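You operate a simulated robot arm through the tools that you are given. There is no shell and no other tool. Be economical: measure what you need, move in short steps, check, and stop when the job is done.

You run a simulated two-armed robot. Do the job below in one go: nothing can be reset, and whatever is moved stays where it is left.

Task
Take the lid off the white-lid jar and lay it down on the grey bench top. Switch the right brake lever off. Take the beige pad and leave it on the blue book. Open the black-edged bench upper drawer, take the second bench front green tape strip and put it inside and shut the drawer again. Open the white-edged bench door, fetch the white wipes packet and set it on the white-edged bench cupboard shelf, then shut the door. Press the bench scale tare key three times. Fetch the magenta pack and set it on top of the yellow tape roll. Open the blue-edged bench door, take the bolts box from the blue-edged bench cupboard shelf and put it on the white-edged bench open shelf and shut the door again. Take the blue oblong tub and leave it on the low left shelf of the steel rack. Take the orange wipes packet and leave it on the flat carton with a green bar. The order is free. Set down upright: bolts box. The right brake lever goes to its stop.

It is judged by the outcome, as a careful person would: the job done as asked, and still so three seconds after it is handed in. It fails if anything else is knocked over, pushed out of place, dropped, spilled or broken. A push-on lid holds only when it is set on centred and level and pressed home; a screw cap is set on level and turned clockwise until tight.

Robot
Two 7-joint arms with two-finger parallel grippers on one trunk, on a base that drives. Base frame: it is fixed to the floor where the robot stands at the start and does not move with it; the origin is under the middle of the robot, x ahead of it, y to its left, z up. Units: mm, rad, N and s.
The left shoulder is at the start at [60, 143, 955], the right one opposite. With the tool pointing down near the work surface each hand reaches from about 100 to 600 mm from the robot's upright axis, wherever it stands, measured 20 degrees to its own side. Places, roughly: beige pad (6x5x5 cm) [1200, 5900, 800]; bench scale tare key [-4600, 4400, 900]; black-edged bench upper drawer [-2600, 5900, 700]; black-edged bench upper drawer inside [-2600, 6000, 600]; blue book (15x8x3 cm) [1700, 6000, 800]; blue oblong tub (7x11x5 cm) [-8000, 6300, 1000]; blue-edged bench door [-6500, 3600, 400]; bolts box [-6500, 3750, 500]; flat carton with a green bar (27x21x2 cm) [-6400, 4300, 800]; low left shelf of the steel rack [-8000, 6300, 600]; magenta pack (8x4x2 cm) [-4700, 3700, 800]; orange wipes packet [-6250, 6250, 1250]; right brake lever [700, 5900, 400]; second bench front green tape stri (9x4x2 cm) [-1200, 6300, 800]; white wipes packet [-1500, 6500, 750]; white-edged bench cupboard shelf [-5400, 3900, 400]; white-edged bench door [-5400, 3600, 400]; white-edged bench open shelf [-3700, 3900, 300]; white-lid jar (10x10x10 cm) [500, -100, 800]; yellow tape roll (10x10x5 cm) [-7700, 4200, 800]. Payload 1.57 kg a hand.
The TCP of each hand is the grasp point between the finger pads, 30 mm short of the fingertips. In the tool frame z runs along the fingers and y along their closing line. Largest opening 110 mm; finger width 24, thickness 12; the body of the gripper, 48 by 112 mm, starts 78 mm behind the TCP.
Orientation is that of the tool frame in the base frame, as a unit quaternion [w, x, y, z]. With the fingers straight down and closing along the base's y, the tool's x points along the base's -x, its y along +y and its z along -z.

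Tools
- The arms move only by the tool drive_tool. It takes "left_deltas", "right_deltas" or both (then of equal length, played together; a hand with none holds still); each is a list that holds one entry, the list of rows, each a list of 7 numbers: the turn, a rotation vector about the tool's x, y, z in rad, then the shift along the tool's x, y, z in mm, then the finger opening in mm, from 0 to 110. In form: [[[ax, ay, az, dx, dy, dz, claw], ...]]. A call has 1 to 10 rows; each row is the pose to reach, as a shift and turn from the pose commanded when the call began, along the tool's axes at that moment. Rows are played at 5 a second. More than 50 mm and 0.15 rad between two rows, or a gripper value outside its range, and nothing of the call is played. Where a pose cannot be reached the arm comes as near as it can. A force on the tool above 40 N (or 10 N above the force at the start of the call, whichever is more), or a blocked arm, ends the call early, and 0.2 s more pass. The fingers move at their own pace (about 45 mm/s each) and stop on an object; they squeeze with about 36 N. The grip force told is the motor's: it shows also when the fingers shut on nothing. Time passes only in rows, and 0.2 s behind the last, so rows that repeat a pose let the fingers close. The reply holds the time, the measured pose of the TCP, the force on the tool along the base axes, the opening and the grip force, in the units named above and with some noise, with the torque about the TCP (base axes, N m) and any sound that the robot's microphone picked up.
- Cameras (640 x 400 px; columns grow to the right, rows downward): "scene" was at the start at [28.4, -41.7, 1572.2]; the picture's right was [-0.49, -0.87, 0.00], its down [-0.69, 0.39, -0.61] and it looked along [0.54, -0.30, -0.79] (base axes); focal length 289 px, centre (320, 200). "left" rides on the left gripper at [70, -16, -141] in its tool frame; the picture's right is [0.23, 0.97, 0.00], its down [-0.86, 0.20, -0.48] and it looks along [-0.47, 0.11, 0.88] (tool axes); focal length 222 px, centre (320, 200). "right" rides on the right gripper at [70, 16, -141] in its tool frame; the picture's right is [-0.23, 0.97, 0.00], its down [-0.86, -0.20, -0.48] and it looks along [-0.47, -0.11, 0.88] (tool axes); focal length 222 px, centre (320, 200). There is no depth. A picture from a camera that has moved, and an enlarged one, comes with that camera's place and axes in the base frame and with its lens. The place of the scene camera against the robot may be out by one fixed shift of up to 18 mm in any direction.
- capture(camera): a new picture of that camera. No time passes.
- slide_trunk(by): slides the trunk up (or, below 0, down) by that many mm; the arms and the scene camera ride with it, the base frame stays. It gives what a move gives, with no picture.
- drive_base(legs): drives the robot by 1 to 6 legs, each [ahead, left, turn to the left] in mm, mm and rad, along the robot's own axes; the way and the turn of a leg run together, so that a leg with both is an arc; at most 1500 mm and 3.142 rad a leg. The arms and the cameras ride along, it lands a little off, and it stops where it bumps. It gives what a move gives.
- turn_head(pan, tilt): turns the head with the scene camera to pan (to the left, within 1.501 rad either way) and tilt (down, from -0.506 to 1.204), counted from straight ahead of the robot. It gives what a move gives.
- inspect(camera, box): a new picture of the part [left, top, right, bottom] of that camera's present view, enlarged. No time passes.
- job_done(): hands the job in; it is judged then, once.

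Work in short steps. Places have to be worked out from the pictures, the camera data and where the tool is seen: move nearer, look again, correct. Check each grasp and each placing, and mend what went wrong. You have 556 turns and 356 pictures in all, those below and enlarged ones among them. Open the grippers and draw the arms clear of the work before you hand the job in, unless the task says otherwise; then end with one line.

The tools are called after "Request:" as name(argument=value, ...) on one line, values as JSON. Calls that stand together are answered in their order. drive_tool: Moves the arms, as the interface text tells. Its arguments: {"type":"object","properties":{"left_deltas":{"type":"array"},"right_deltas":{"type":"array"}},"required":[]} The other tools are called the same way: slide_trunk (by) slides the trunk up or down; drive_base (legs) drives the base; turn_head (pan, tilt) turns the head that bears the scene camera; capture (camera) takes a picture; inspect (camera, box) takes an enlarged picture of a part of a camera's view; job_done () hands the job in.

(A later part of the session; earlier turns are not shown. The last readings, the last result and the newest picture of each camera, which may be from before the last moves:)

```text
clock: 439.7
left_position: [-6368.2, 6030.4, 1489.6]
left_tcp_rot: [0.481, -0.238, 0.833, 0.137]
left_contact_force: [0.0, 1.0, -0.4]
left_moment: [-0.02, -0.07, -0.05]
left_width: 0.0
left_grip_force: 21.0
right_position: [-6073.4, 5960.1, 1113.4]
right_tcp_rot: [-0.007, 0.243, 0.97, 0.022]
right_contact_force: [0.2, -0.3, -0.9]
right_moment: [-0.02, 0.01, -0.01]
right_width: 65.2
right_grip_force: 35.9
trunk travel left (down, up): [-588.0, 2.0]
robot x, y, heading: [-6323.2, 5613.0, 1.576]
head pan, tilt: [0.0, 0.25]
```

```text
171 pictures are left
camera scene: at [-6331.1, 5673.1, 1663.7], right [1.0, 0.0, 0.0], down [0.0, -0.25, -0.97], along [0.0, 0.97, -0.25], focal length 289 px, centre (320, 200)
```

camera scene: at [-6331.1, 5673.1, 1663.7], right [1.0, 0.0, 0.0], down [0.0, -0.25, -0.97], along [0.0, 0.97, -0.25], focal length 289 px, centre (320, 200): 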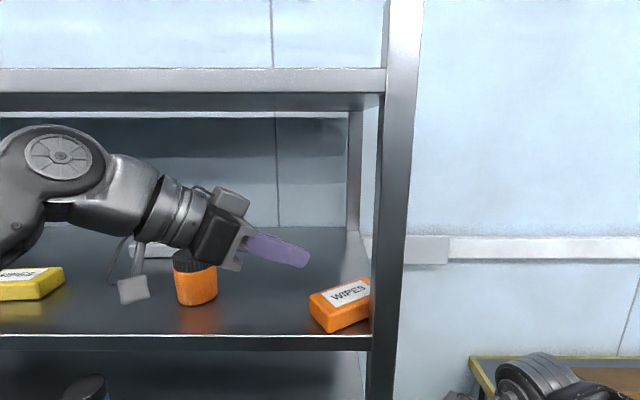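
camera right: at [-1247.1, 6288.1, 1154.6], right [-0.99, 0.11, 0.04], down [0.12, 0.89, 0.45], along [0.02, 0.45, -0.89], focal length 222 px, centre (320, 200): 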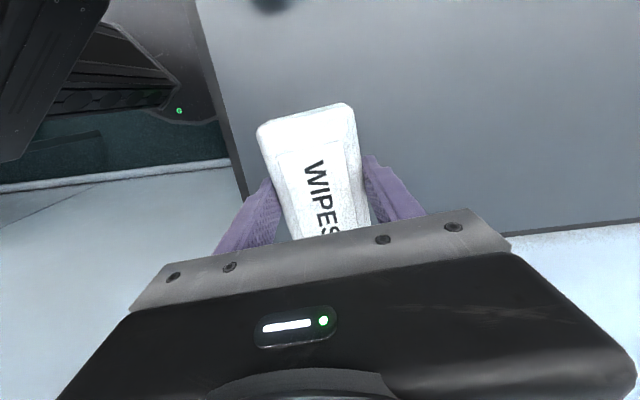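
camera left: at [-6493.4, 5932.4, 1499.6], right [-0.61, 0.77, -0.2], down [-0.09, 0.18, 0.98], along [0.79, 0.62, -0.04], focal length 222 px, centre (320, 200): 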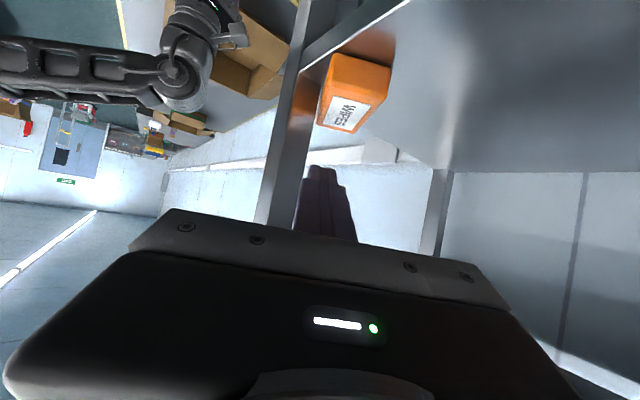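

Now above the packet; lowering to just over its top near the left half.

Request:
drive_tool(left_deltas=[[[0, 0, 0, 6, 12, 33, 0], [0, 0, 0, 12, 24, 66, 0], [0, 0, 0, 18, 36, 99, 0]]])

Request:
capture(camera="left")

Request:
inspect(camera="scene", box=[160, 220, 400, 360])

```text
clock: 440.5
left_position: [-6321.3, 6101.5, 1423.3]
left_tcp_rot: [0.481, -0.237, 0.833, 0.137]
left_contact_force: [0.1, 0.8, -0.7]
left_moment: [-0.03, 0.01, 0.01]
left_width: 0.0
left_grip_force: 21.3
right_position: [-6073.8, 5957.7, 1113.6]
right_tcp_rot: [-0.007, 0.243, 0.97, 0.024]
right_contact_force: [-0.4, 0.3, -0.4]
right_moment: [0.0, 0.02, 0.02]
right_width: 64.8
right_grip_force: 36.1
trunk travel left (down, up): [-588.0, 2.0]
robot x, y, heading: [-6324.4, 5611.2, 1.575]
head pan, tilt: [0.0, 0.25]
```

```text
170 pictures are left
camera left: at [-6447.1, 6004.1, 1432.7], right [-0.61, 0.77, -0.2], down [-0.09, 0.18, 0.98], along [0.79, 0.62, -0.04], focal length 222 px, centre (320, 200)
```

left: 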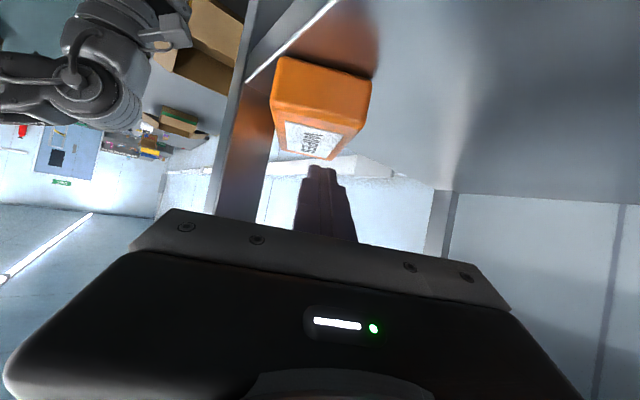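

```text
2.67 times, centred on (280, 290) of scene
camera zoom: at [-6330.5, 5671.5, 1663.8], right [1.0, 0.0, 0.0], down [0.0, -0.25, -0.97], along [0.0, 0.97, -0.25], focal length 771 px, centre (427, -40)
```

zoom: 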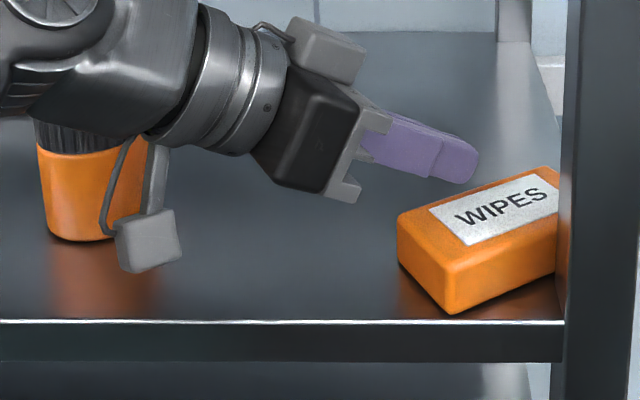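

Lateral alignment is excellent. Pressing on the top and drawing the packet 45 mm back along its own axis, away from the post.

Request:
drive_tool(left_deltas=[[[0, 0, 0, 10, 0, 6, 0], [0, 0, 0, 18, 0, 10.5, 0], [0, 0, 0, 22, 0, 12.7, 0], [0, 0, 0, 27, 0, 4, 0], [0, 0, 0, 32, 0, -4.7, 0], [0, 0, 0, 37, 0, -13.4, 0], [0, 0, 0, 42, 0, -22, 0], [0, 0, 0, 44.5, 0, -26.4, 0]]])

Request:
inspect(camera="scene", box=[160, 220, 400, 360])

```text
clock: 442.3
left_position: [-6358.7, 6075.0, 1401.5]
left_tcp_rot: [0.482, -0.237, 0.832, 0.139]
left_contact_force: [5.2, 4.5, 21.2]
left_moment: [0.33, -0.52, 0.06]
left_width: 0.1
left_grip_force: 21.5
right_position: [-6073.4, 5956.5, 1114.8]
right_tcp_rot: [-0.007, 0.243, 0.97, 0.024]
right_contact_force: [-0.4, -0.1, -0.8]
right_moment: [0.0, 0.01, 0.0]
right_width: 65.2
right_grip_force: 36.1
trunk travel left (down, up): [-588.0, 2.0]
robot x, y, heading: [-6325.4, 5609.4, 1.578]
head pan, tilt: [0.0, 0.25]
```

```text
2.67 times, centred on (280, 290) of scene
camera zoom: at [-6329.7, 5669.7, 1664.0], right [1.0, 0.0, 0.0], down [0.0, -0.25, -0.97], along [0.0, 0.97, -0.25], focal length 771 px, centre (427, -40)
```

zoom: 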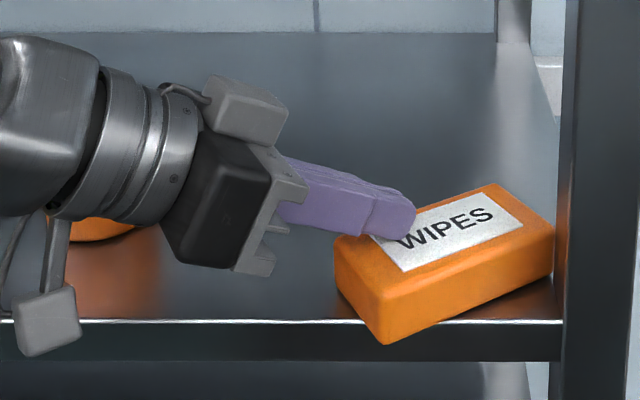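

Clear of the post now. Lifting, backing off along the hand axis, opening, lowering to z≈1376 and going in over the packet's sides.

Request:
drive_tool(left_deltas=[[[0, 0, 0, -22, 0, -12.5, 0], [0, 0, 0, -5, 0, -42, 40], [0, 0, 0, 12, 0, -72, 80], [0, 0, 0, 28, 0, -99, 95], [0, 0, 0, 50, 0, -87, 95], [0, 0, 0, 71.6, 0, -74, 95], [0, 0, 0, 71.6, 0, -74, 95]]])

Request:
capture(camera="left")

Request:
inspect(camera="scene", box=[160, 220, 400, 360])

```text
clock: 443.9
left_position: [-6445.4, 6020.9, 1373.6]
left_tcp_rot: [0.48, -0.238, 0.833, 0.138]
left_contact_force: [1.1, 0.1, 0.0]
left_moment: [0.02, 0.02, -0.01]
left_width: 95.3
left_grip_force: 0.1
right_position: [-6073.9, 5956.5, 1114.1]
right_tcp_rot: [-0.008, 0.243, 0.97, 0.023]
right_contact_force: [0.3, -0.6, -0.8]
right_moment: [0.04, 0.01, 0.01]
right_width: 65.0
right_grip_force: 36.2
trunk travel left (down, up): [-588.0, 2.0]
robot x, y, heading: [-6323.0, 5611.4, 1.576]
head pan, tilt: [0.0, 0.25]
```

```text
167 pictures are left
camera left: at [-6570.5, 5923.4, 1384.0], right [-0.61, 0.77, -0.2], down [-0.09, 0.18, 0.98], along [0.79, 0.62, -0.03], focal length 222 px, centre (320, 200)
```

left: 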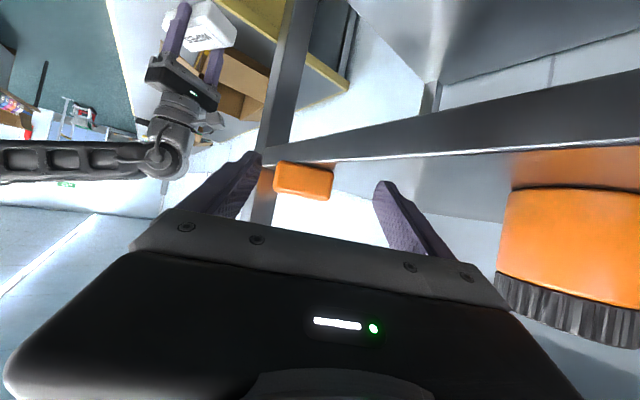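

```text
2.67 times, centred on (280, 290) of scene
camera zoom: at [-6330.7, 5670.5, 1663.8], right [1.0, 0.0, 0.0], down [0.0, -0.25, -0.97], along [0.0, 0.97, -0.25], focal length 771 px, centre (427, -40)
```

zoom: 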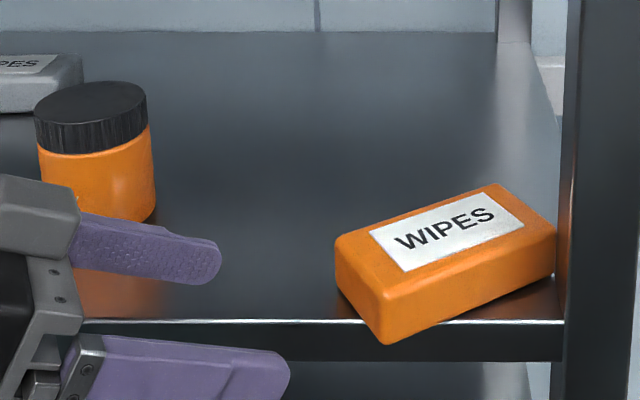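

The packet sits ~9 mm toward the right-front of my centreline; correcting, raising 6 mm, and advancing along the packet.

Request:
drive_tool(left_deltas=[[[0, 0, 0, -10, -9, 5, 95], [0, 0, 0, -27, -9, 35, 95], [0, 0, 0, -42, -9, 61, 95], [0, 0, 0, -56, -9, 85, 95], [0, 0, 0, -68, -9, 106, 95]]])

Request:
capture(camera="left")

Request:
inspect(camera="scene", box=[160, 220, 400, 360])

```text
clock: 445.1
left_position: [-6331.0, 6082.6, 1383.4]
left_tcp_rot: [0.481, -0.239, 0.832, 0.139]
left_contact_force: [0.7, 0.3, 0.5]
left_moment: [0.0, 0.01, 0.02]
left_width: 95.0
left_grip_force: 0.1
right_position: [-6072.9, 5957.6, 1113.2]
right_tcp_rot: [-0.007, 0.243, 0.97, 0.024]
right_contact_force: [1.0, 0.6, 0.0]
right_moment: [-0.05, 0.04, -0.02]
right_width: 64.9
right_grip_force: 36.2
trunk travel left (down, up): [-588.0, 2.0]
robot x, y, heading: [-6323.8, 5611.5, 1.575]
head pan, tilt: [0.0, 0.25]
```

```text
165 pictures are left
camera left: at [-6457.5, 5984.1, 1392.1], right [-0.61, 0.77, -0.2], down [-0.09, 0.18, 0.98], along [0.79, 0.62, -0.03], focal length 222 px, centre (320, 200)
```

left: 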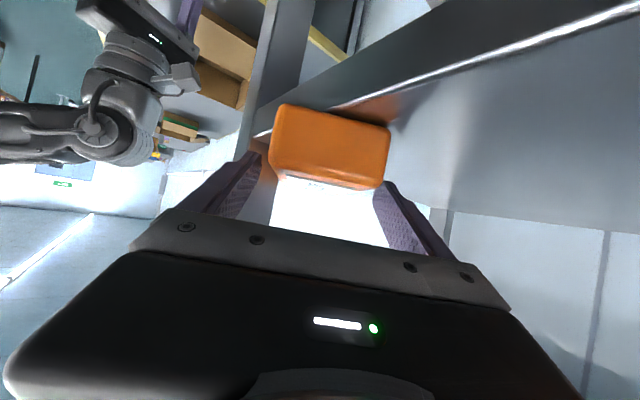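

```text
2.67 times, centred on (280, 290) of scene
camera zoom: at [-6330.6, 5670.7, 1663.8], right [1.0, 0.0, 0.0], down [0.0, -0.25, -0.97], along [0.0, 0.97, -0.25], focal length 771 px, centre (427, -40)
```

zoom: 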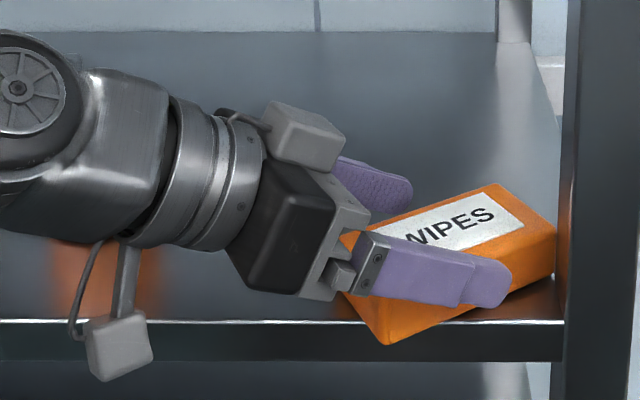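

Straddling the packet. Shifting 5 mm, lowering 5 mm, and closing.

Request:
drive_tool(left_deltas=[[[0, 0, 0, 4.3, 5, 2.5, 95], [0, 0, 0, 4.3, 5, 2.5, 70], [0, 0, 0, 4.3, 5, 2.5, 50], [0, 0, 0, 4.3, 5, 2.5, 40], [0, 0, 0, 4.3, 5, 2.5, 40], [0, 0, 0, 4.3, 5, 2.5, 40]]])

Request:
capture(camera="left")

Request:
inspect(camera="scene", box=[160, 220, 400, 360])

```text
clock: 446.5
left_position: [-6335.8, 6085.3, 1375.9]
left_tcp_rot: [0.481, -0.237, 0.833, 0.137]
left_contact_force: [0.0, -0.5, 0.1]
left_moment: [-0.01, -0.07, 0.02]
left_width: 65.4
left_grip_force: 36.3
right_position: [-6074.3, 5957.5, 1114.8]
right_tcp_rot: [-0.008, 0.243, 0.97, 0.023]
right_contact_force: [-0.4, 0.5, -1.2]
right_moment: [0.03, 0.02, -0.01]
right_width: 65.2
right_grip_force: 36.3
trunk travel left (down, up): [-588.0, 2.0]
robot x, y, heading: [-6323.7, 5607.3, 1.577]
head pan, tilt: [0.0, 0.25]
```

```text
163 pictures are left
camera left: at [-6460.9, 5987.9, 1386.5], right [-0.61, 0.77, -0.2], down [-0.09, 0.18, 0.98], along [0.79, 0.62, -0.03], focal length 222 px, centre (320, 200)
```

left: 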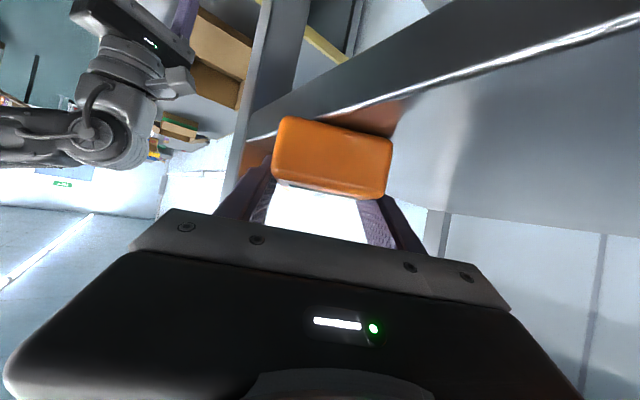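

```text
2.67 times, centred on (280, 290) of scene
camera zoom: at [-6331.0, 5670.4, 1663.8], right [1.0, 0.0, 0.0], down [0.0, -0.25, -0.97], along [0.0, 0.97, -0.25], focal length 771 px, centre (427, -40)
```

zoom: 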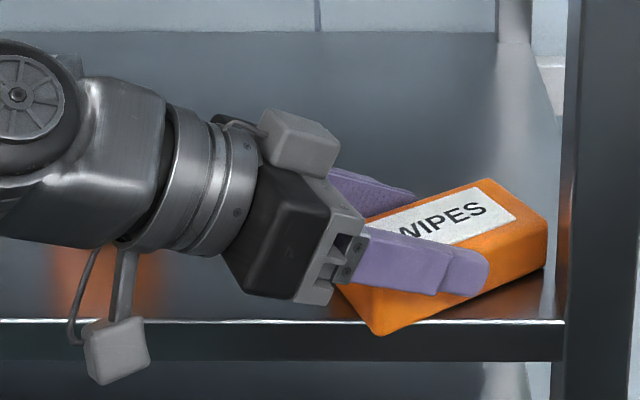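

Gripped firmly (65 mm). Lifting 60 mm and checking.

Request:
drive_tool(left_deltas=[[[0, 0, 0, -9, 0, -5, 40], [0, 0, 0, -26, 0, -15, 40], [0, 0, 0, -52, 0, -30, 40]]])

Request:
inspect(camera="scene", box=[160, 180, 400, 320])

```text
clock: 447.3
left_position: [-6337.1, 6084.1, 1435.8]
left_tcp_rot: [0.48, -0.238, 0.833, 0.138]
left_contact_force: [0.8, 0.7, 0.1]
left_moment: [-0.03, 0.02, -0.02]
left_width: 65.6
left_grip_force: 36.1
right_position: [-6074.7, 5957.6, 1114.3]
right_tcp_rot: [-0.007, 0.243, 0.97, 0.024]
right_contact_force: [0.0, -0.2, -0.9]
right_moment: [0.0, 0.04, 0.04]
right_width: 65.2
right_grip_force: 36.0
trunk travel left (down, up): [-588.0, 2.0]
robot x, y, heading: [-6325.1, 5606.2, 1.576]
head pan, tilt: [0.0, 0.25]
```

```text
2.67 times, centred on (280, 250) of scene
camera zoom: at [-6330.9, 5670.4, 1663.8], right [1.0, 0.0, 0.0], down [0.0, -0.25, -0.97], along [0.0, 0.97, -0.25], focal length 771 px, centre (427, 67)
```

zoom: 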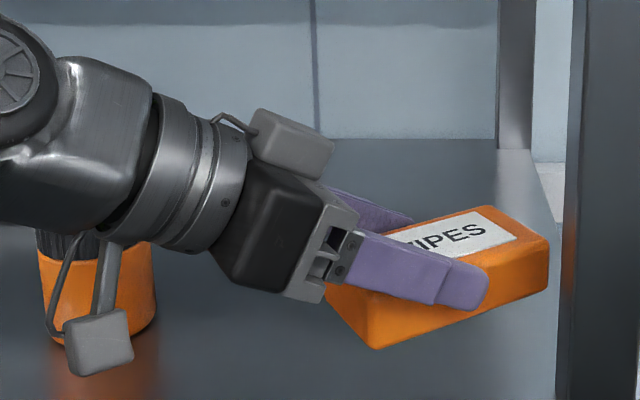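

Lifted level. Backing away, tucking the right hand a bit, and turning around to face the blue-edged bench.

Request:
drive_base(legs=[[-480, 0, 0]])

Request:
drive_tool(right_deltas=[[[0, 0, 0, -19, -35, 0, 40], [0, 0, 0, -38, -71, 0, 40]]])

Request:
drive_base(legs=[[0, 0, 1.571], [0, 0, 1.565]])

Request:
turn_head(pan=0.0, tilt=0.6)

Request:
capture(camera="scene")

```text
clock: 450.2
left_position: [-6334.3, 5598.9, 1436.9]
left_tcp_rot: [0.48, -0.236, 0.834, 0.137]
left_contact_force: [0.3, 0.0, -0.4]
left_moment: [0.03, 0.02, 0.0]
left_width: 65.4
left_grip_force: 35.7
right_position: [-6070.8, 5471.7, 1115.1]
right_tcp_rot: [-0.008, 0.246, 0.969, 0.024]
right_contact_force: [-0.9, -0.6, -0.7]
right_moment: [0.04, -0.04, 0.0]
right_width: 65.2
right_grip_force: 36.1
trunk travel left (down, up): [-588.0, 2.0]
robot x, y, heading: [-6326.6, 5130.4, 1.569]
head pan, tilt: [0.0, 0.25]
```

```text
clock: 450.8
left_position: [-6334.8, 5600.6, 1436.8]
left_tcp_rot: [0.481, -0.235, 0.834, 0.136]
left_contact_force: [0.0, 0.1, -0.5]
left_moment: [-0.02, 0.02, 0.02]
left_width: 65.3
left_grip_force: 36.2
right_position: [-6070.3, 5390.0, 1109.9]
right_tcp_rot: [-0.008, 0.247, 0.969, 0.023]
right_contact_force: [0.6, -1.1, -1.4]
right_moment: [0.01, 0.02, -0.02]
right_width: 65.2
right_grip_force: 36.0
trunk travel left (down, up): [-588.0, 2.0]
robot x, y, heading: [-6321.3, 5129.5, 1.564]
head pan, tilt: [0.0, 0.25]
```

```text
clock: 458.8
left_position: [-6317.1, 4655.7, 1437.6]
left_tcp_rot: [0.134, 0.835, 0.231, -0.482]
left_contact_force: [-0.8, 0.6, -1.3]
left_moment: [-0.06, -0.04, 0.0]
left_width: 65.2
left_grip_force: 36.5
right_position: [-6578.6, 4867.0, 1110.3]
right_tcp_rot: [0.023, 0.968, -0.25, 0.007]
right_contact_force: [-0.2, -0.9, -0.3]
right_moment: [0.01, 0.01, 0.0]
right_width: 65.2
right_grip_force: 35.9
trunk travel left (down, up): [-588.0, 2.0]
robot x, y, heading: [-6324.7, 5125.3, -1.587]
head pan, tilt: [0.0, 0.25]
```

```text
clock: 459.6
left_position: [-6318.2, 4656.7, 1436.5]
left_tcp_rot: [0.134, 0.834, 0.231, -0.482]
left_contact_force: [0.0, -0.4, -1.1]
left_moment: [-0.01, -0.04, 0.02]
left_width: 65.4
left_grip_force: 36.2
right_position: [-6578.2, 4867.6, 1109.5]
right_tcp_rot: [0.024, 0.968, -0.249, 0.007]
right_contact_force: [0.7, 0.4, -1.5]
right_moment: [0.01, -0.05, -0.02]
right_width: 65.3
right_grip_force: 35.3
trunk travel left (down, up): [-588.0, 2.0]
robot x, y, heading: [-6323.2, 5126.8, -1.582]
head pan, tilt: [0.0, 0.6]
```

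```text
160 pictures are left
camera scene: at [-6331.8, 5065.0, 1631.7], right [-1.0, 0.01, 0.0], down [0.01, 0.56, -0.83], along [-0.01, -0.83, -0.56], focal length 289 px, centre (320, 200)
```

scene: 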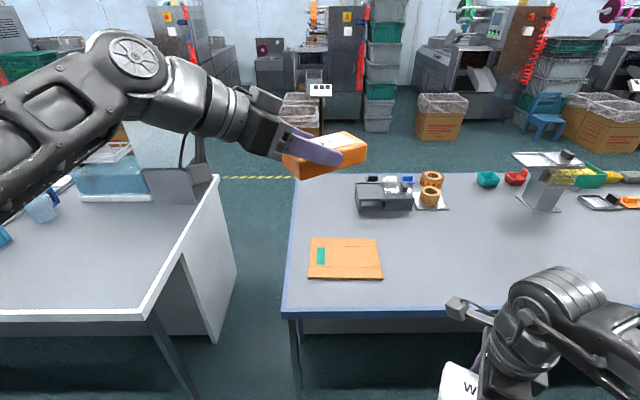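

Flat carton centre ≈(-6435, 4257). Driving to place the left arm, then lowering the trunk.

Request:
drive_base(legs=[[255, -77, 0]])

Request:
slide_trunk(by=-250)

Request:
capture(camera="scene")

```text
clock: 461.6
left_position: [-6396.5, 4397.0, 1436.2]
left_tcp_rot: [0.134, 0.834, 0.232, -0.482]
left_contact_force: [-0.9, -0.6, -2.1]
left_moment: [0.02, -0.01, -0.04]
left_width: 65.3
left_grip_force: 36.1
right_position: [-6658.7, 4608.8, 1110.4]
right_tcp_rot: [0.023, 0.968, -0.25, 0.007]
right_contact_force: [-0.2, 0.9, -1.3]
right_moment: [0.0, -0.01, 0.0]
right_width: 65.2
right_grip_force: 36.0
trunk travel left (down, up): [-588.0, 2.0]
robot x, y, heading: [-6400.8, 4872.1, -1.581]
head pan, tilt: [0.0, 0.6]
```

```text
clock: 464.1
left_position: [-6396.5, 4398.4, 1185.9]
left_tcp_rot: [0.134, 0.834, 0.232, -0.482]
left_contact_force: [0.5, 0.5, -1.7]
left_moment: [0.02, 0.0, -0.03]
left_width: 65.6
left_grip_force: 35.9
right_position: [-6657.7, 4609.9, 858.1]
right_tcp_rot: [0.023, 0.968, -0.249, 0.007]
right_contact_force: [-0.4, -0.5, -0.8]
right_moment: [-0.03, 0.0, -0.01]
right_width: 65.1
right_grip_force: 36.1
trunk travel left (down, up): [-338.0, 252.0]
robot x, y, heading: [-6402.7, 4872.4, -1.577]
head pan, tilt: [0.0, 0.6]
```

```text
159 pictures are left
camera scene: at [-6411.0, 4807.6, 1381.7], right [-1.0, 0.01, 0.0], down [0.01, 0.56, -0.83], along [-0.01, -0.82, -0.56], focal length 289 px, centre (320, 200)
```

scene: 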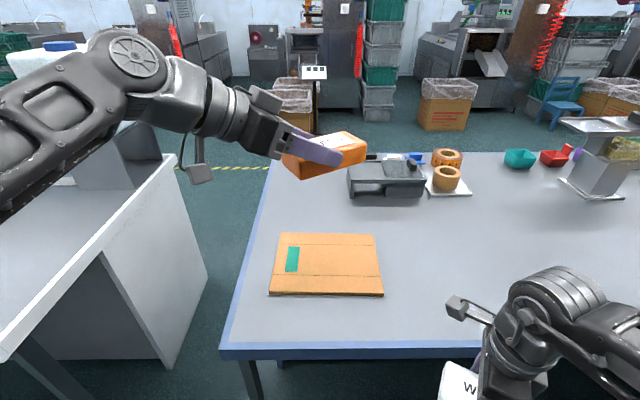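

Carton centre refined to ≈(-6433, 4273). Lowering the packet over it, to about 20 mm above.

Request:
drive_tool(left_deltas=[[[0, 0, 0, 30, 11, 27, 40], [0, 0, 0, 60, 23, 55, 40], [0, 0, 0, 90, 34, 83, 40], [0, 0, 0, 120, 46, 111, 40], [0, 0, 0, 150, 57, 139, 40], [0, 0, 0, 180, 69, 167, 40], [0, 0, 0, 210, 80, 195, 40], [0, 0, 0, 237, 92, 221, 40]]])

Request:
capture(camera="scene")

Request:
capture(camera="left")

```text
clock: 465.9
left_position: [-6410.5, 4280.2, 870.5]
left_tcp_rot: [0.135, 0.834, 0.232, -0.482]
left_contact_force: [-0.5, 0.8, -0.8]
left_moment: [0.0, -0.03, -0.02]
left_width: 65.5
left_grip_force: 35.5
right_position: [-6657.5, 4609.5, 860.8]
right_tcp_rot: [0.023, 0.968, -0.25, 0.008]
right_contact_force: [-0.4, 0.4, -1.6]
right_moment: [-0.02, -0.01, 0.03]
right_width: 64.8
right_grip_force: 36.4
trunk travel left (down, up): [-338.0, 252.0]
robot x, y, heading: [-6405.9, 4870.9, -1.578]
head pan, tilt: [0.0, 0.6]
```

```text
158 pictures are left
camera scene: at [-6410.9, 4807.2, 1381.6], right [-1.0, 0.01, 0.0], down [0.01, 0.57, -0.82], along [-0.01, -0.82, -0.57], focal length 289 px, centre (320, 200)
```

scene: 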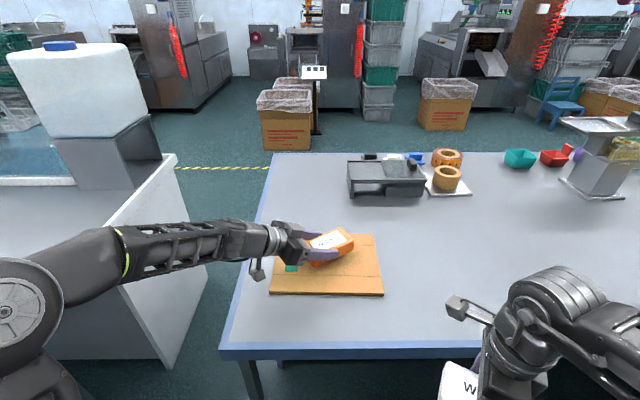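

```text
157 pictures are left
camera left: at [-6284.7, 4374.5, 879.8], right [0.6, -0.77, -0.2], down [0.09, -0.18, 0.98], along [-0.79, -0.61, -0.03], focal length 222 px, centre (320, 200)
```

left: 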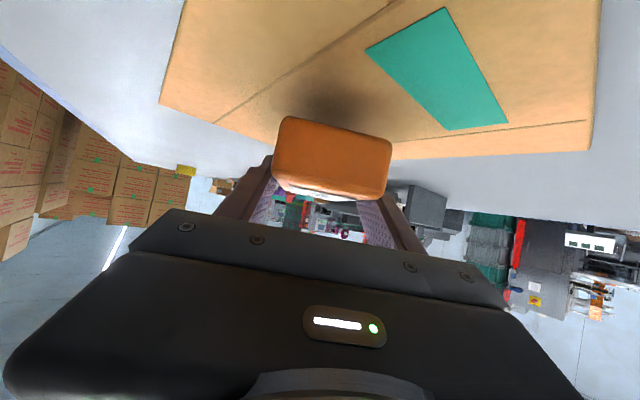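

Over the carton. Lowering gently to contact.

Request:
drive_tool(left_deltas=[[[0, 0, 0, 7, 0, 4, 40], [0, 0, 0, 12, 0, 7, 40], [0, 0, 0, 16, 0, 9, 40], [0, 0, 0, 19, 0, 11, 40], [0, 0, 0, 21.5, 0, 12.4, 40], [0, 0, 0, 23.5, 0, 13.5, 40]]])

Request:
inspect(camera="scene", box=[220, 190, 420, 320])

```text
clock: 467.3
left_position: [-6413.1, 4280.4, 848.2]
left_tcp_rot: [0.139, 0.833, 0.232, -0.483]
left_contact_force: [1.5, -1.6, 24.0]
left_moment: [0.37, -0.23, -0.06]
left_width: 65.2
left_grip_force: 36.2
right_position: [-6657.4, 4610.4, 861.3]
right_tcp_rot: [0.024, 0.968, -0.25, 0.007]
right_contact_force: [0.4, -0.9, 1.1]
right_moment: [0.04, -0.03, -0.01]
right_width: 65.2
right_grip_force: 35.7
trunk travel left (down, up): [-338.0, 252.0]
robot x, y, heading: [-6402.1, 4869.7, -1.582]
head pan, tilt: [0.0, 0.6]
```

```text
3.08 times, centred on (320, 255) of scene
camera zoom: at [-6410.8, 4809.5, 1382.1], right [-1.0, 0.01, 0.0], down [0.01, 0.56, -0.83], along [-0.01, -0.83, -0.56], focal length 890 px, centre (320, 31)
```

zoom: 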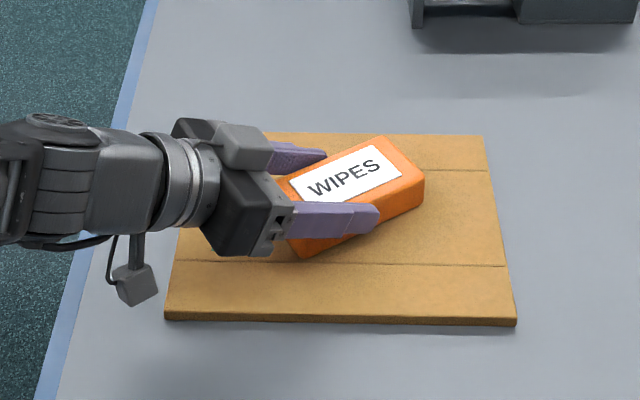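

On the carton (24 N). Easing, opening and withdrawing along the hand axis.

Request:
drive_tool(left_deltas=[[[0, 0, 0, -2.5, 0, -1.5, 40], [0, 0, 0, -2.5, 0, -1.5, 70], [0, 0, 0, -2.5, 0, -1.5, 95], [0, 0, 0, -2.5, 0, -1.5, 95], [0, 0, 0, -2.5, 0, -40, 95], [0, 0, 0, -2.5, 0, -85, 95], [0, 0, 0, -2.5, 0, -130, 95], [0, 0, 0, -40, 0, -160, 95], [0, 0, 0, -80, 0, -185, 95]]])

Request:
inspect(camera="scene", box=[220, 190, 420, 320])

```text
clock: 469.3
left_position: [-6309.1, 4343.3, 1005.5]
left_tcp_rot: [0.135, 0.834, 0.232, -0.482]
left_contact_force: [-0.7, 0.2, -0.2]
left_moment: [0.04, -0.05, -0.01]
left_width: 94.9
left_grip_force: 0.1
right_position: [-6656.7, 4610.6, 860.2]
right_tcp_rot: [0.023, 0.968, -0.25, 0.008]
right_contact_force: [0.0, -0.7, -0.3]
right_moment: [0.0, 0.03, -0.03]
right_width: 65.0
right_grip_force: 35.8
trunk travel left (down, up): [-338.0, 252.0]
robot x, y, heading: [-6409.4, 4871.5, -1.577]
head pan, tilt: [0.0, 0.6]
```

```text
3.08 times, centred on (320, 255) of scene
camera zoom: at [-6411.2, 4807.7, 1381.6], right [-1.0, 0.01, 0.0], down [0.01, 0.56, -0.83], along [-0.01, -0.83, -0.56], focal length 890 px, centre (320, 31)
```

zoom: 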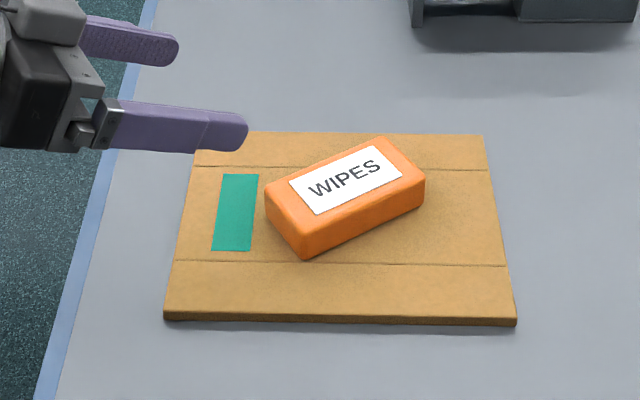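

The orange wipes are done. Next the blue tub: backing off, raising the trunk a bit, turning to the rack and moving west.

Request:
drive_base(legs=[[-230, 0, 0], [0, 0, -1.571], [1500, 0, 0]])

Request:
slide_trunk(by=150)

Request:
turn_head(pan=-1.3, tilt=0.35)

Request:
capture(camera="scene")

```text
clock: 481.9
left_position: [-8415.6, 5082.9, 1005.0]
left_tcp_rot: [-0.253, 0.746, -0.439, -0.432]
left_contact_force: [-0.4, 0.2, 0.1]
left_moment: [-0.01, -0.01, -0.03]
left_width: 94.9
left_grip_force: 0.1
right_position: [-8137.3, 5424.1, 860.5]
right_tcp_rot: [-0.022, -0.492, 0.87, 0.012]
right_contact_force: [0.5, 0.2, -0.8]
right_moment: [0.01, 0.04, 0.01]
right_width: 64.9
right_grip_force: 36.7
trunk travel left (down, up): [-338.0, 252.0]
robot x, y, heading: [-7883.4, 5159.0, 3.096]
head pan, tilt: [0.0, 0.6]
```

```text
clock: 483.6
left_position: [-8415.7, 5084.3, 1154.0]
left_tcp_rot: [-0.253, 0.746, -0.44, -0.431]
left_contact_force: [0.2, -0.4, 0.5]
left_moment: [0.0, -0.01, 0.0]
left_width: 95.1
left_grip_force: 0.0
right_position: [-8135.1, 5422.9, 1010.0]
right_tcp_rot: [-0.022, -0.492, 0.87, 0.012]
right_contact_force: [-0.1, 0.2, 0.1]
right_moment: [0.0, -0.02, -0.01]
right_width: 65.1
right_grip_force: 36.0
trunk travel left (down, up): [-488.0, 102.0]
robot x, y, heading: [-7881.6, 5157.5, 3.093]
head pan, tilt: [0.0, 0.6]
```

```text
clock: 485.1
left_position: [-8416.1, 5085.7, 1155.3]
left_tcp_rot: [-0.254, 0.746, -0.439, -0.431]
left_contact_force: [-0.5, -0.6, -1.0]
left_moment: [0.01, 0.01, 0.02]
left_width: 94.9
left_grip_force: 0.0
right_position: [-8135.8, 5422.9, 1009.7]
right_tcp_rot: [-0.022, -0.491, 0.871, 0.012]
right_contact_force: [0.4, 0.5, -1.6]
right_moment: [0.01, -0.01, 0.02]
right_width: 65.1
right_grip_force: 35.9
trunk travel left (down, up): [-488.0, 102.0]
robot x, y, heading: [-7884.7, 5161.8, 3.098]
head pan, tilt: [-1.3, 0.351]
```

```text
154 pictures are left
camera scene: at [-7882.6, 5244.2, 1554.4], right [0.97, 0.22, 0.0], down [0.08, -0.34, -0.94], along [-0.21, 0.92, -0.34], focal length 289 px, centre (320, 200)
```

scene: 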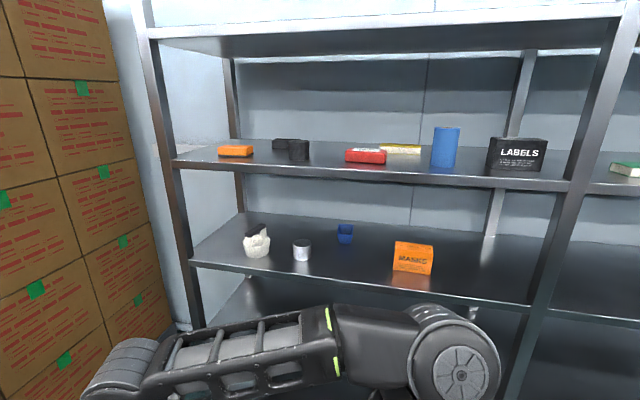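

The blue tub is on the second shelf at ≈(-8018, 6325). Zooming.

Request:
inspect(camera="scene", box=[220, 200, 460, 300])

```text
2.67 times, centred on (340, 250) of scene
camera zoom: at [-7882.6, 5244.2, 1554.4], right [0.97, 0.22, 0.0], down [0.08, -0.34, -0.94], along [-0.21, 0.92, -0.34], focal length 771 px, centre (267, 67)
```

zoom: 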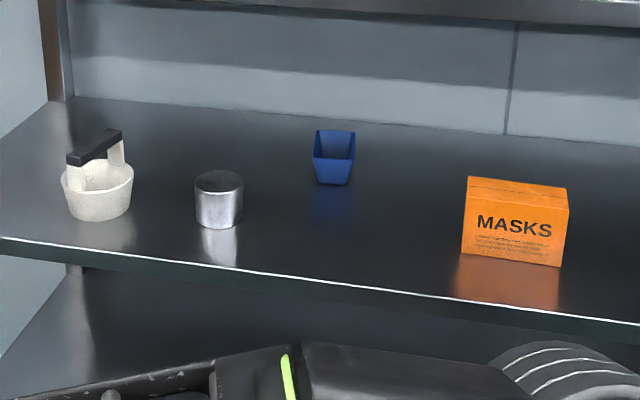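

It's an open tapered tub, ~70 mm wide along x and 110 deep, with good clearance both sides. Turning to face the rack and straightening the left hand (still pitched 30° down).

Request:
drive_base(legs=[[0, 0, -1.528], [250, 0, 0]])

Request:
drive_tool(left_deltas=[[[-0.11, 0, -0.063, 0, 0, 0, 95], [-0.22, 0, -0.126, 0, 0, 0, 95], [-0.33, 0, -0.189, 0, 0, 0, 95], [-0.44, 0, -0.252, 0, 0, 0, 95], [-0.55, 0, -0.315, 0, 0, 0, 95], [-0.66, 0, -0.378, 0, 0, 0, 95], [-0.77, 0, -0.441, 0, 0, 0, 95], [-0.877, 0, -0.504, 0, 0, 0, 95]]])

Request:
turn_head(pan=0.1, tilt=0.5)

Request:
capture(camera="scene")

Request:
capture(camera="left")

```text
clock: 490.7
left_position: [-7976.8, 5937.6, 1154.3]
left_tcp_rot: [0.481, -0.234, 0.834, 0.135]
left_contact_force: [0.1, -0.3, -0.6]
left_moment: [0.0, -0.01, -0.02]
left_width: 95.2
left_grip_force: 0.0
right_position: [-7629.2, 5670.8, 1008.5]
right_tcp_rot: [-0.007, 0.247, 0.969, 0.023]
right_contact_force: [0.2, -0.4, 0.0]
right_moment: [-0.02, 0.03, 0.0]
right_width: 65.3
right_grip_force: 35.9
trunk travel left (down, up): [-488.0, 102.0]
robot x, y, heading: [-7880.0, 5408.7, 1.562]
head pan, tilt: [-1.3, 0.351]
```

```text
clock: 492.5
left_position: [-7978.5, 5937.3, 1154.6]
left_tcp_rot: [0.356, -0.608, 0.616, 0.352]
left_contact_force: [-0.7, 0.7, 0.7]
left_moment: [-0.03, 0.0, 0.02]
left_width: 95.1
left_grip_force: 0.2
right_position: [-7629.7, 5670.9, 1009.4]
right_tcp_rot: [-0.008, 0.248, 0.968, 0.023]
right_contact_force: [-0.1, 0.0, -1.1]
right_moment: [0.0, 0.0, 0.02]
right_width: 65.4
right_grip_force: 35.5
trunk travel left (down, up): [-488.0, 102.0]
robot x, y, heading: [-7882.9, 5408.3, 1.568]
head pan, tilt: [-1.3, 0.351]
```

```text
clock: 494.0
left_position: [-7978.8, 5935.9, 1154.0]
left_tcp_rot: [0.356, -0.607, 0.616, 0.352]
left_contact_force: [0.4, 0.5, 0.4]
left_moment: [-0.01, -0.01, 0.0]
left_width: 95.1
left_grip_force: 0.0
right_position: [-7629.1, 5670.9, 1009.3]
right_tcp_rot: [-0.008, 0.247, 0.969, 0.023]
right_contact_force: [-0.4, 0.1, -1.2]
right_moment: [0.0, 0.04, 0.02]
right_width: 65.2
right_grip_force: 36.3
trunk travel left (down, up): [-488.0, 102.0]
robot x, y, heading: [-7882.6, 5409.2, 1.568]
head pan, tilt: [0.099, 0.499]
```

```text
152 pictures are left
camera scene: at [-7898.0, 5464.6, 1540.7], right [1.0, 0.09, 0.0], down [0.04, -0.48, -0.88], along [-0.08, 0.87, -0.48], focal length 289 px, centre (320, 200)
```

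scene: 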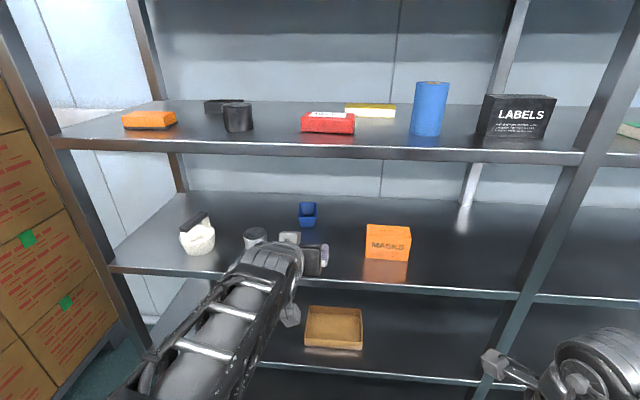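

```text
151 pictures are left
camera left: at [-7964.9, 5778.6, 1164.2], right [-0.98, -0.1, -0.2], down [-0.2, 0.01, 0.98], along [-0.1, 0.99, -0.03], focal length 222 px, centre (320, 200)
```

left: 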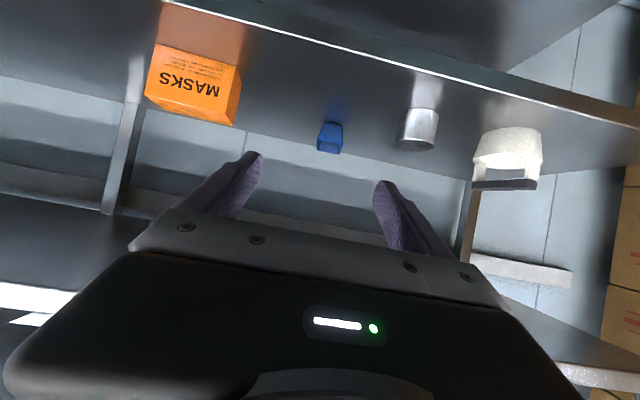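

Triangulated tub ≈(-8018, 6340, z≈983). Lowering the trunk 130 mm and driving 180 mm closer before re-measuring.

Request:
slide_trunk(by=-120)

Request:
drive_base(legs=[[180, 40, 0]])

Request:
capture(camera="left")

Request:
capture(camera="scene")

```text
clock: 495.5
left_position: [-7978.4, 5936.8, 1034.5]
left_tcp_rot: [0.356, -0.608, 0.616, 0.352]
left_contact_force: [0.0, 0.4, 0.2]
left_moment: [-0.01, -0.04, -0.02]
left_width: 94.9
left_grip_force: 0.1
right_position: [-7629.4, 5670.8, 890.9]
right_tcp_rot: [-0.008, 0.248, 0.968, 0.024]
right_contact_force: [0.3, 0.0, -0.5]
right_moment: [-0.01, 0.02, 0.02]
right_width: 65.1
right_grip_force: 35.9
trunk travel left (down, up): [-368.0, 222.0]
robot x, y, heading: [-7881.4, 5408.0, 1.562]
head pan, tilt: [0.099, 0.499]
```

```text
clock: 497.0
left_position: [-8017.2, 6115.2, 1034.4]
left_tcp_rot: [0.355, -0.609, 0.616, 0.353]
left_contact_force: [-0.4, -0.4, 0.9]
left_moment: [0.0, 0.01, 0.01]
left_width: 95.1
left_grip_force: 0.1
right_position: [-7667.2, 5849.4, 889.1]
right_tcp_rot: [-0.007, 0.248, 0.969, 0.023]
right_contact_force: [-0.1, 0.3, -0.2]
right_moment: [-0.04, 0.01, -0.03]
right_width: 65.2
right_grip_force: 36.0
trunk travel left (down, up): [-368.0, 222.0]
robot x, y, heading: [-7920.0, 5587.7, 1.564]
head pan, tilt: [0.099, 0.499]
```

```text
150 pictures are left
camera left: at [-8003.4, 5957.6, 1044.0], right [-0.98, -0.1, -0.2], down [-0.2, 0.01, 0.98], along [-0.1, 0.99, -0.03], focal length 222 px, centre (320, 200)
```

left: 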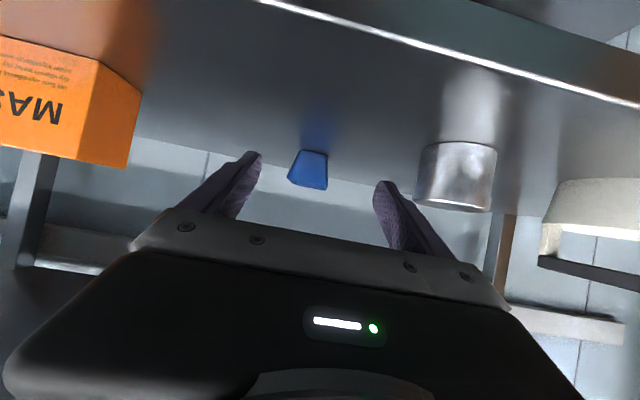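

```text
149 pictures are left
camera scene: at [-7936.8, 5643.7, 1420.7], right [1.0, 0.09, 0.0], down [0.04, -0.48, -0.88], along [-0.08, 0.87, -0.48], focal length 289 px, centre (320, 200)
```

scene: 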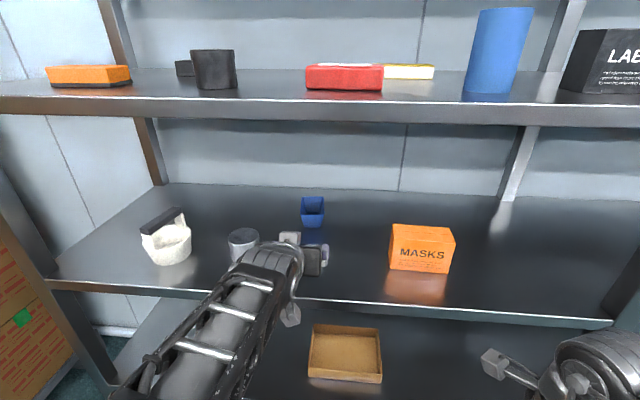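

Tub front at y≈6275, shelf z≈967, rim ≈1018, x≈-8013. Closing in 80 mm with the base, then reaching in with the arm.

Request:
drive_base(legs=[[80, 0, 0]])

Request:
drive_tool(left_deltas=[[[0, 0, 0, 10, -3, 20, 95], [0, 0, 0, 5, -3, 45, 95], [0, 0, 0, -8, -3, 68, 95]]])

Request:
capture(camera="left")

```text
clock: 498.1
left_position: [-8016.2, 6196.2, 1032.9]
left_tcp_rot: [0.355, -0.608, 0.616, 0.352]
left_contact_force: [0.1, 0.3, -0.5]
left_moment: [-0.02, 0.0, -0.04]
left_width: 94.7
left_grip_force: 0.0
right_position: [-7667.0, 5929.3, 889.0]
right_tcp_rot: [-0.007, 0.248, 0.968, 0.023]
right_contact_force: [-0.1, 0.1, -1.2]
right_moment: [-0.03, -0.02, 0.01]
right_width: 65.4
right_grip_force: 36.0
trunk travel left (down, up): [-368.0, 222.0]
robot x, y, heading: [-7921.4, 5670.3, 1.558]
head pan, tilt: [0.099, 0.499]
```

```text
clock: 498.9
left_position: [-8012.8, 6258.5, 1007.6]
left_tcp_rot: [0.355, -0.608, 0.616, 0.353]
left_contact_force: [0.0, 0.1, 0.4]
left_moment: [-0.03, 0.0, 0.0]
left_width: 95.0
left_grip_force: 0.0
right_position: [-7668.4, 5930.0, 890.6]
right_tcp_rot: [-0.008, 0.248, 0.968, 0.024]
right_contact_force: [-0.7, 0.3, -0.7]
right_moment: [0.03, 0.0, -0.01]
right_width: 65.2
right_grip_force: 36.3
trunk travel left (down, up): [-368.0, 222.0]
robot x, y, heading: [-7917.9, 5669.3, 1.566]
head pan, tilt: [0.099, 0.499]
```

```text
148 pictures are left
camera left: at [-7999.0, 6101.2, 1017.6], right [-0.98, -0.1, -0.19], down [-0.2, 0.01, 0.98], along [-0.1, 0.99, -0.03], focal length 222 px, centre (320, 200)
```

left: 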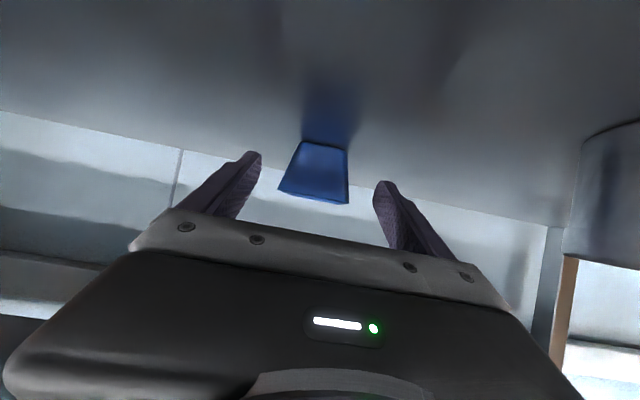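

Well centred. Advancing 52 mm and closing on the tub.

Request:
drive_tool(left_deltas=[[[0, 0, 0, -13, -1, 22.5, 95], [0, 0, 0, -26, -1, 45, 95], [0, 0, 0, -26, -1, 45, 70], [0, 0, 0, -26, -1, 45, 50], [0, 0, 0, -26, -1, 45, 35], [0, 0, 0, -26, -1, 45, 35], [0, 0, 0, -26, -1, 45, 35]]])

Request:
capture(camera="left")

Request:
inspect(camera="scene", box=[200, 160, 420, 300])

```text
clock: 500.5
left_position: [-8010.0, 6309.6, 1006.7]
left_tcp_rot: [0.356, -0.608, 0.616, 0.352]
left_contact_force: [0.2, 0.2, -0.1]
left_moment: [-0.02, 0.01, -0.03]
left_width: 65.1
left_grip_force: 35.8
right_position: [-7667.3, 5929.8, 889.8]
right_tcp_rot: [-0.008, 0.248, 0.968, 0.024]
right_contact_force: [-0.3, 0.6, -0.7]
right_moment: [-0.03, 0.01, -0.03]
right_width: 65.0
right_grip_force: 36.0
trunk travel left (down, up): [-368.0, 222.0]
robot x, y, heading: [-7918.0, 5668.5, 1.559]
head pan, tilt: [0.099, 0.499]
```

```text
147 pictures are left
camera left: at [-7996.6, 6151.5, 1016.4], right [-0.98, -0.1, -0.2], down [-0.2, 0.01, 0.98], along [-0.1, 0.99, -0.03], focal length 222 px, centre (320, 200)
```

left: 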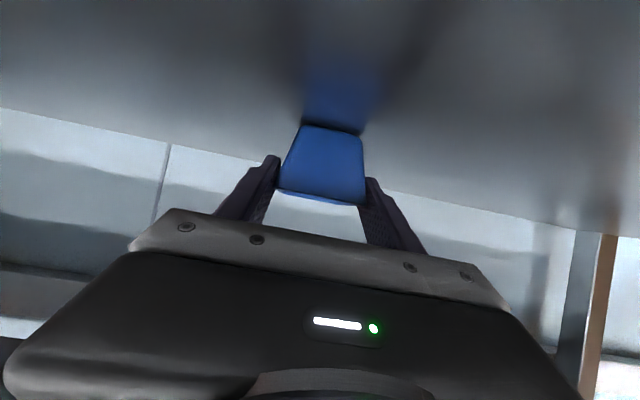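

```text
2.86 times, centred on (310, 230) of scene
camera zoom: at [-7936.0, 5723.3, 1420.7], right [1.0, 0.09, 0.0], down [0.04, -0.48, -0.88], along [-0.08, 0.87, -0.48], focal length 826 px, centre (349, 114)
```

zoom: 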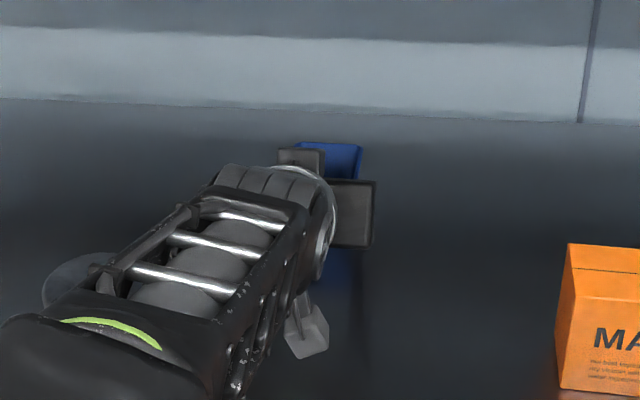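

Gripped. Lifting 40 mm.

Request:
drive_tool(left_deltas=[[[0, 0, 0, -9, 0, -5, 35], [0, 0, 0, -20, 0, -11, 35], [0, 0, 0, -35, 0, -20, 35]]])

Request:
capture(camera="left")

Request:
capture(camera="scene")

```text
clock: 501.3
left_position: [-8011.1, 6310.9, 1046.8]
left_tcp_rot: [0.356, -0.608, 0.616, 0.352]
left_contact_force: [-0.7, 1.0, -0.4]
left_moment: [-0.03, 0.02, -0.01]
left_width: 64.6
left_grip_force: 36.6
right_position: [-7666.7, 5928.6, 889.6]
right_tcp_rot: [-0.008, 0.248, 0.968, 0.023]
right_contact_force: [-0.4, -0.2, -1.2]
right_moment: [-0.03, 0.04, 0.01]
right_width: 65.2
right_grip_force: 35.9
trunk travel left (down, up): [-368.0, 222.0]
robot x, y, heading: [-7917.0, 5668.8, 1.565]
head pan, tilt: [0.099, 0.499]
```

```text
145 pictures are left
camera left: at [-7997.2, 6152.6, 1056.9], right [-0.98, -0.1, -0.2], down [-0.2, 0.01, 0.98], along [-0.1, 0.99, -0.03], focal length 222 px, centre (320, 200)
```

left: 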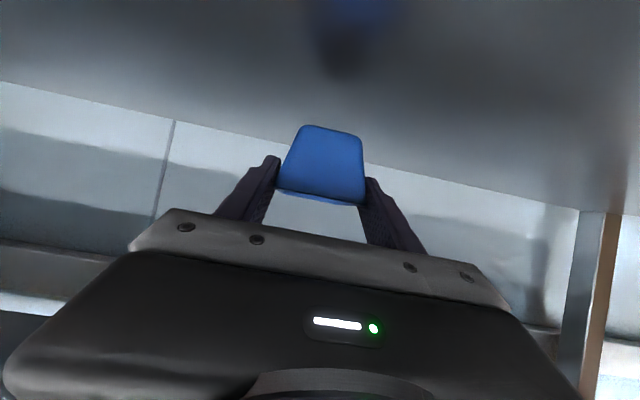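

```text
144 pictures are left
camera scene: at [-7936.0, 5723.3, 1420.7], right [1.0, 0.09, 0.0], down [0.04, -0.48, -0.88], along [-0.08, 0.87, -0.48], focal length 289 px, centre (320, 200)
```

scene: 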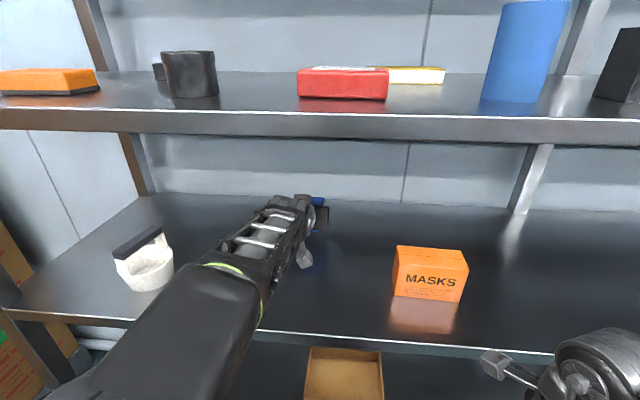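

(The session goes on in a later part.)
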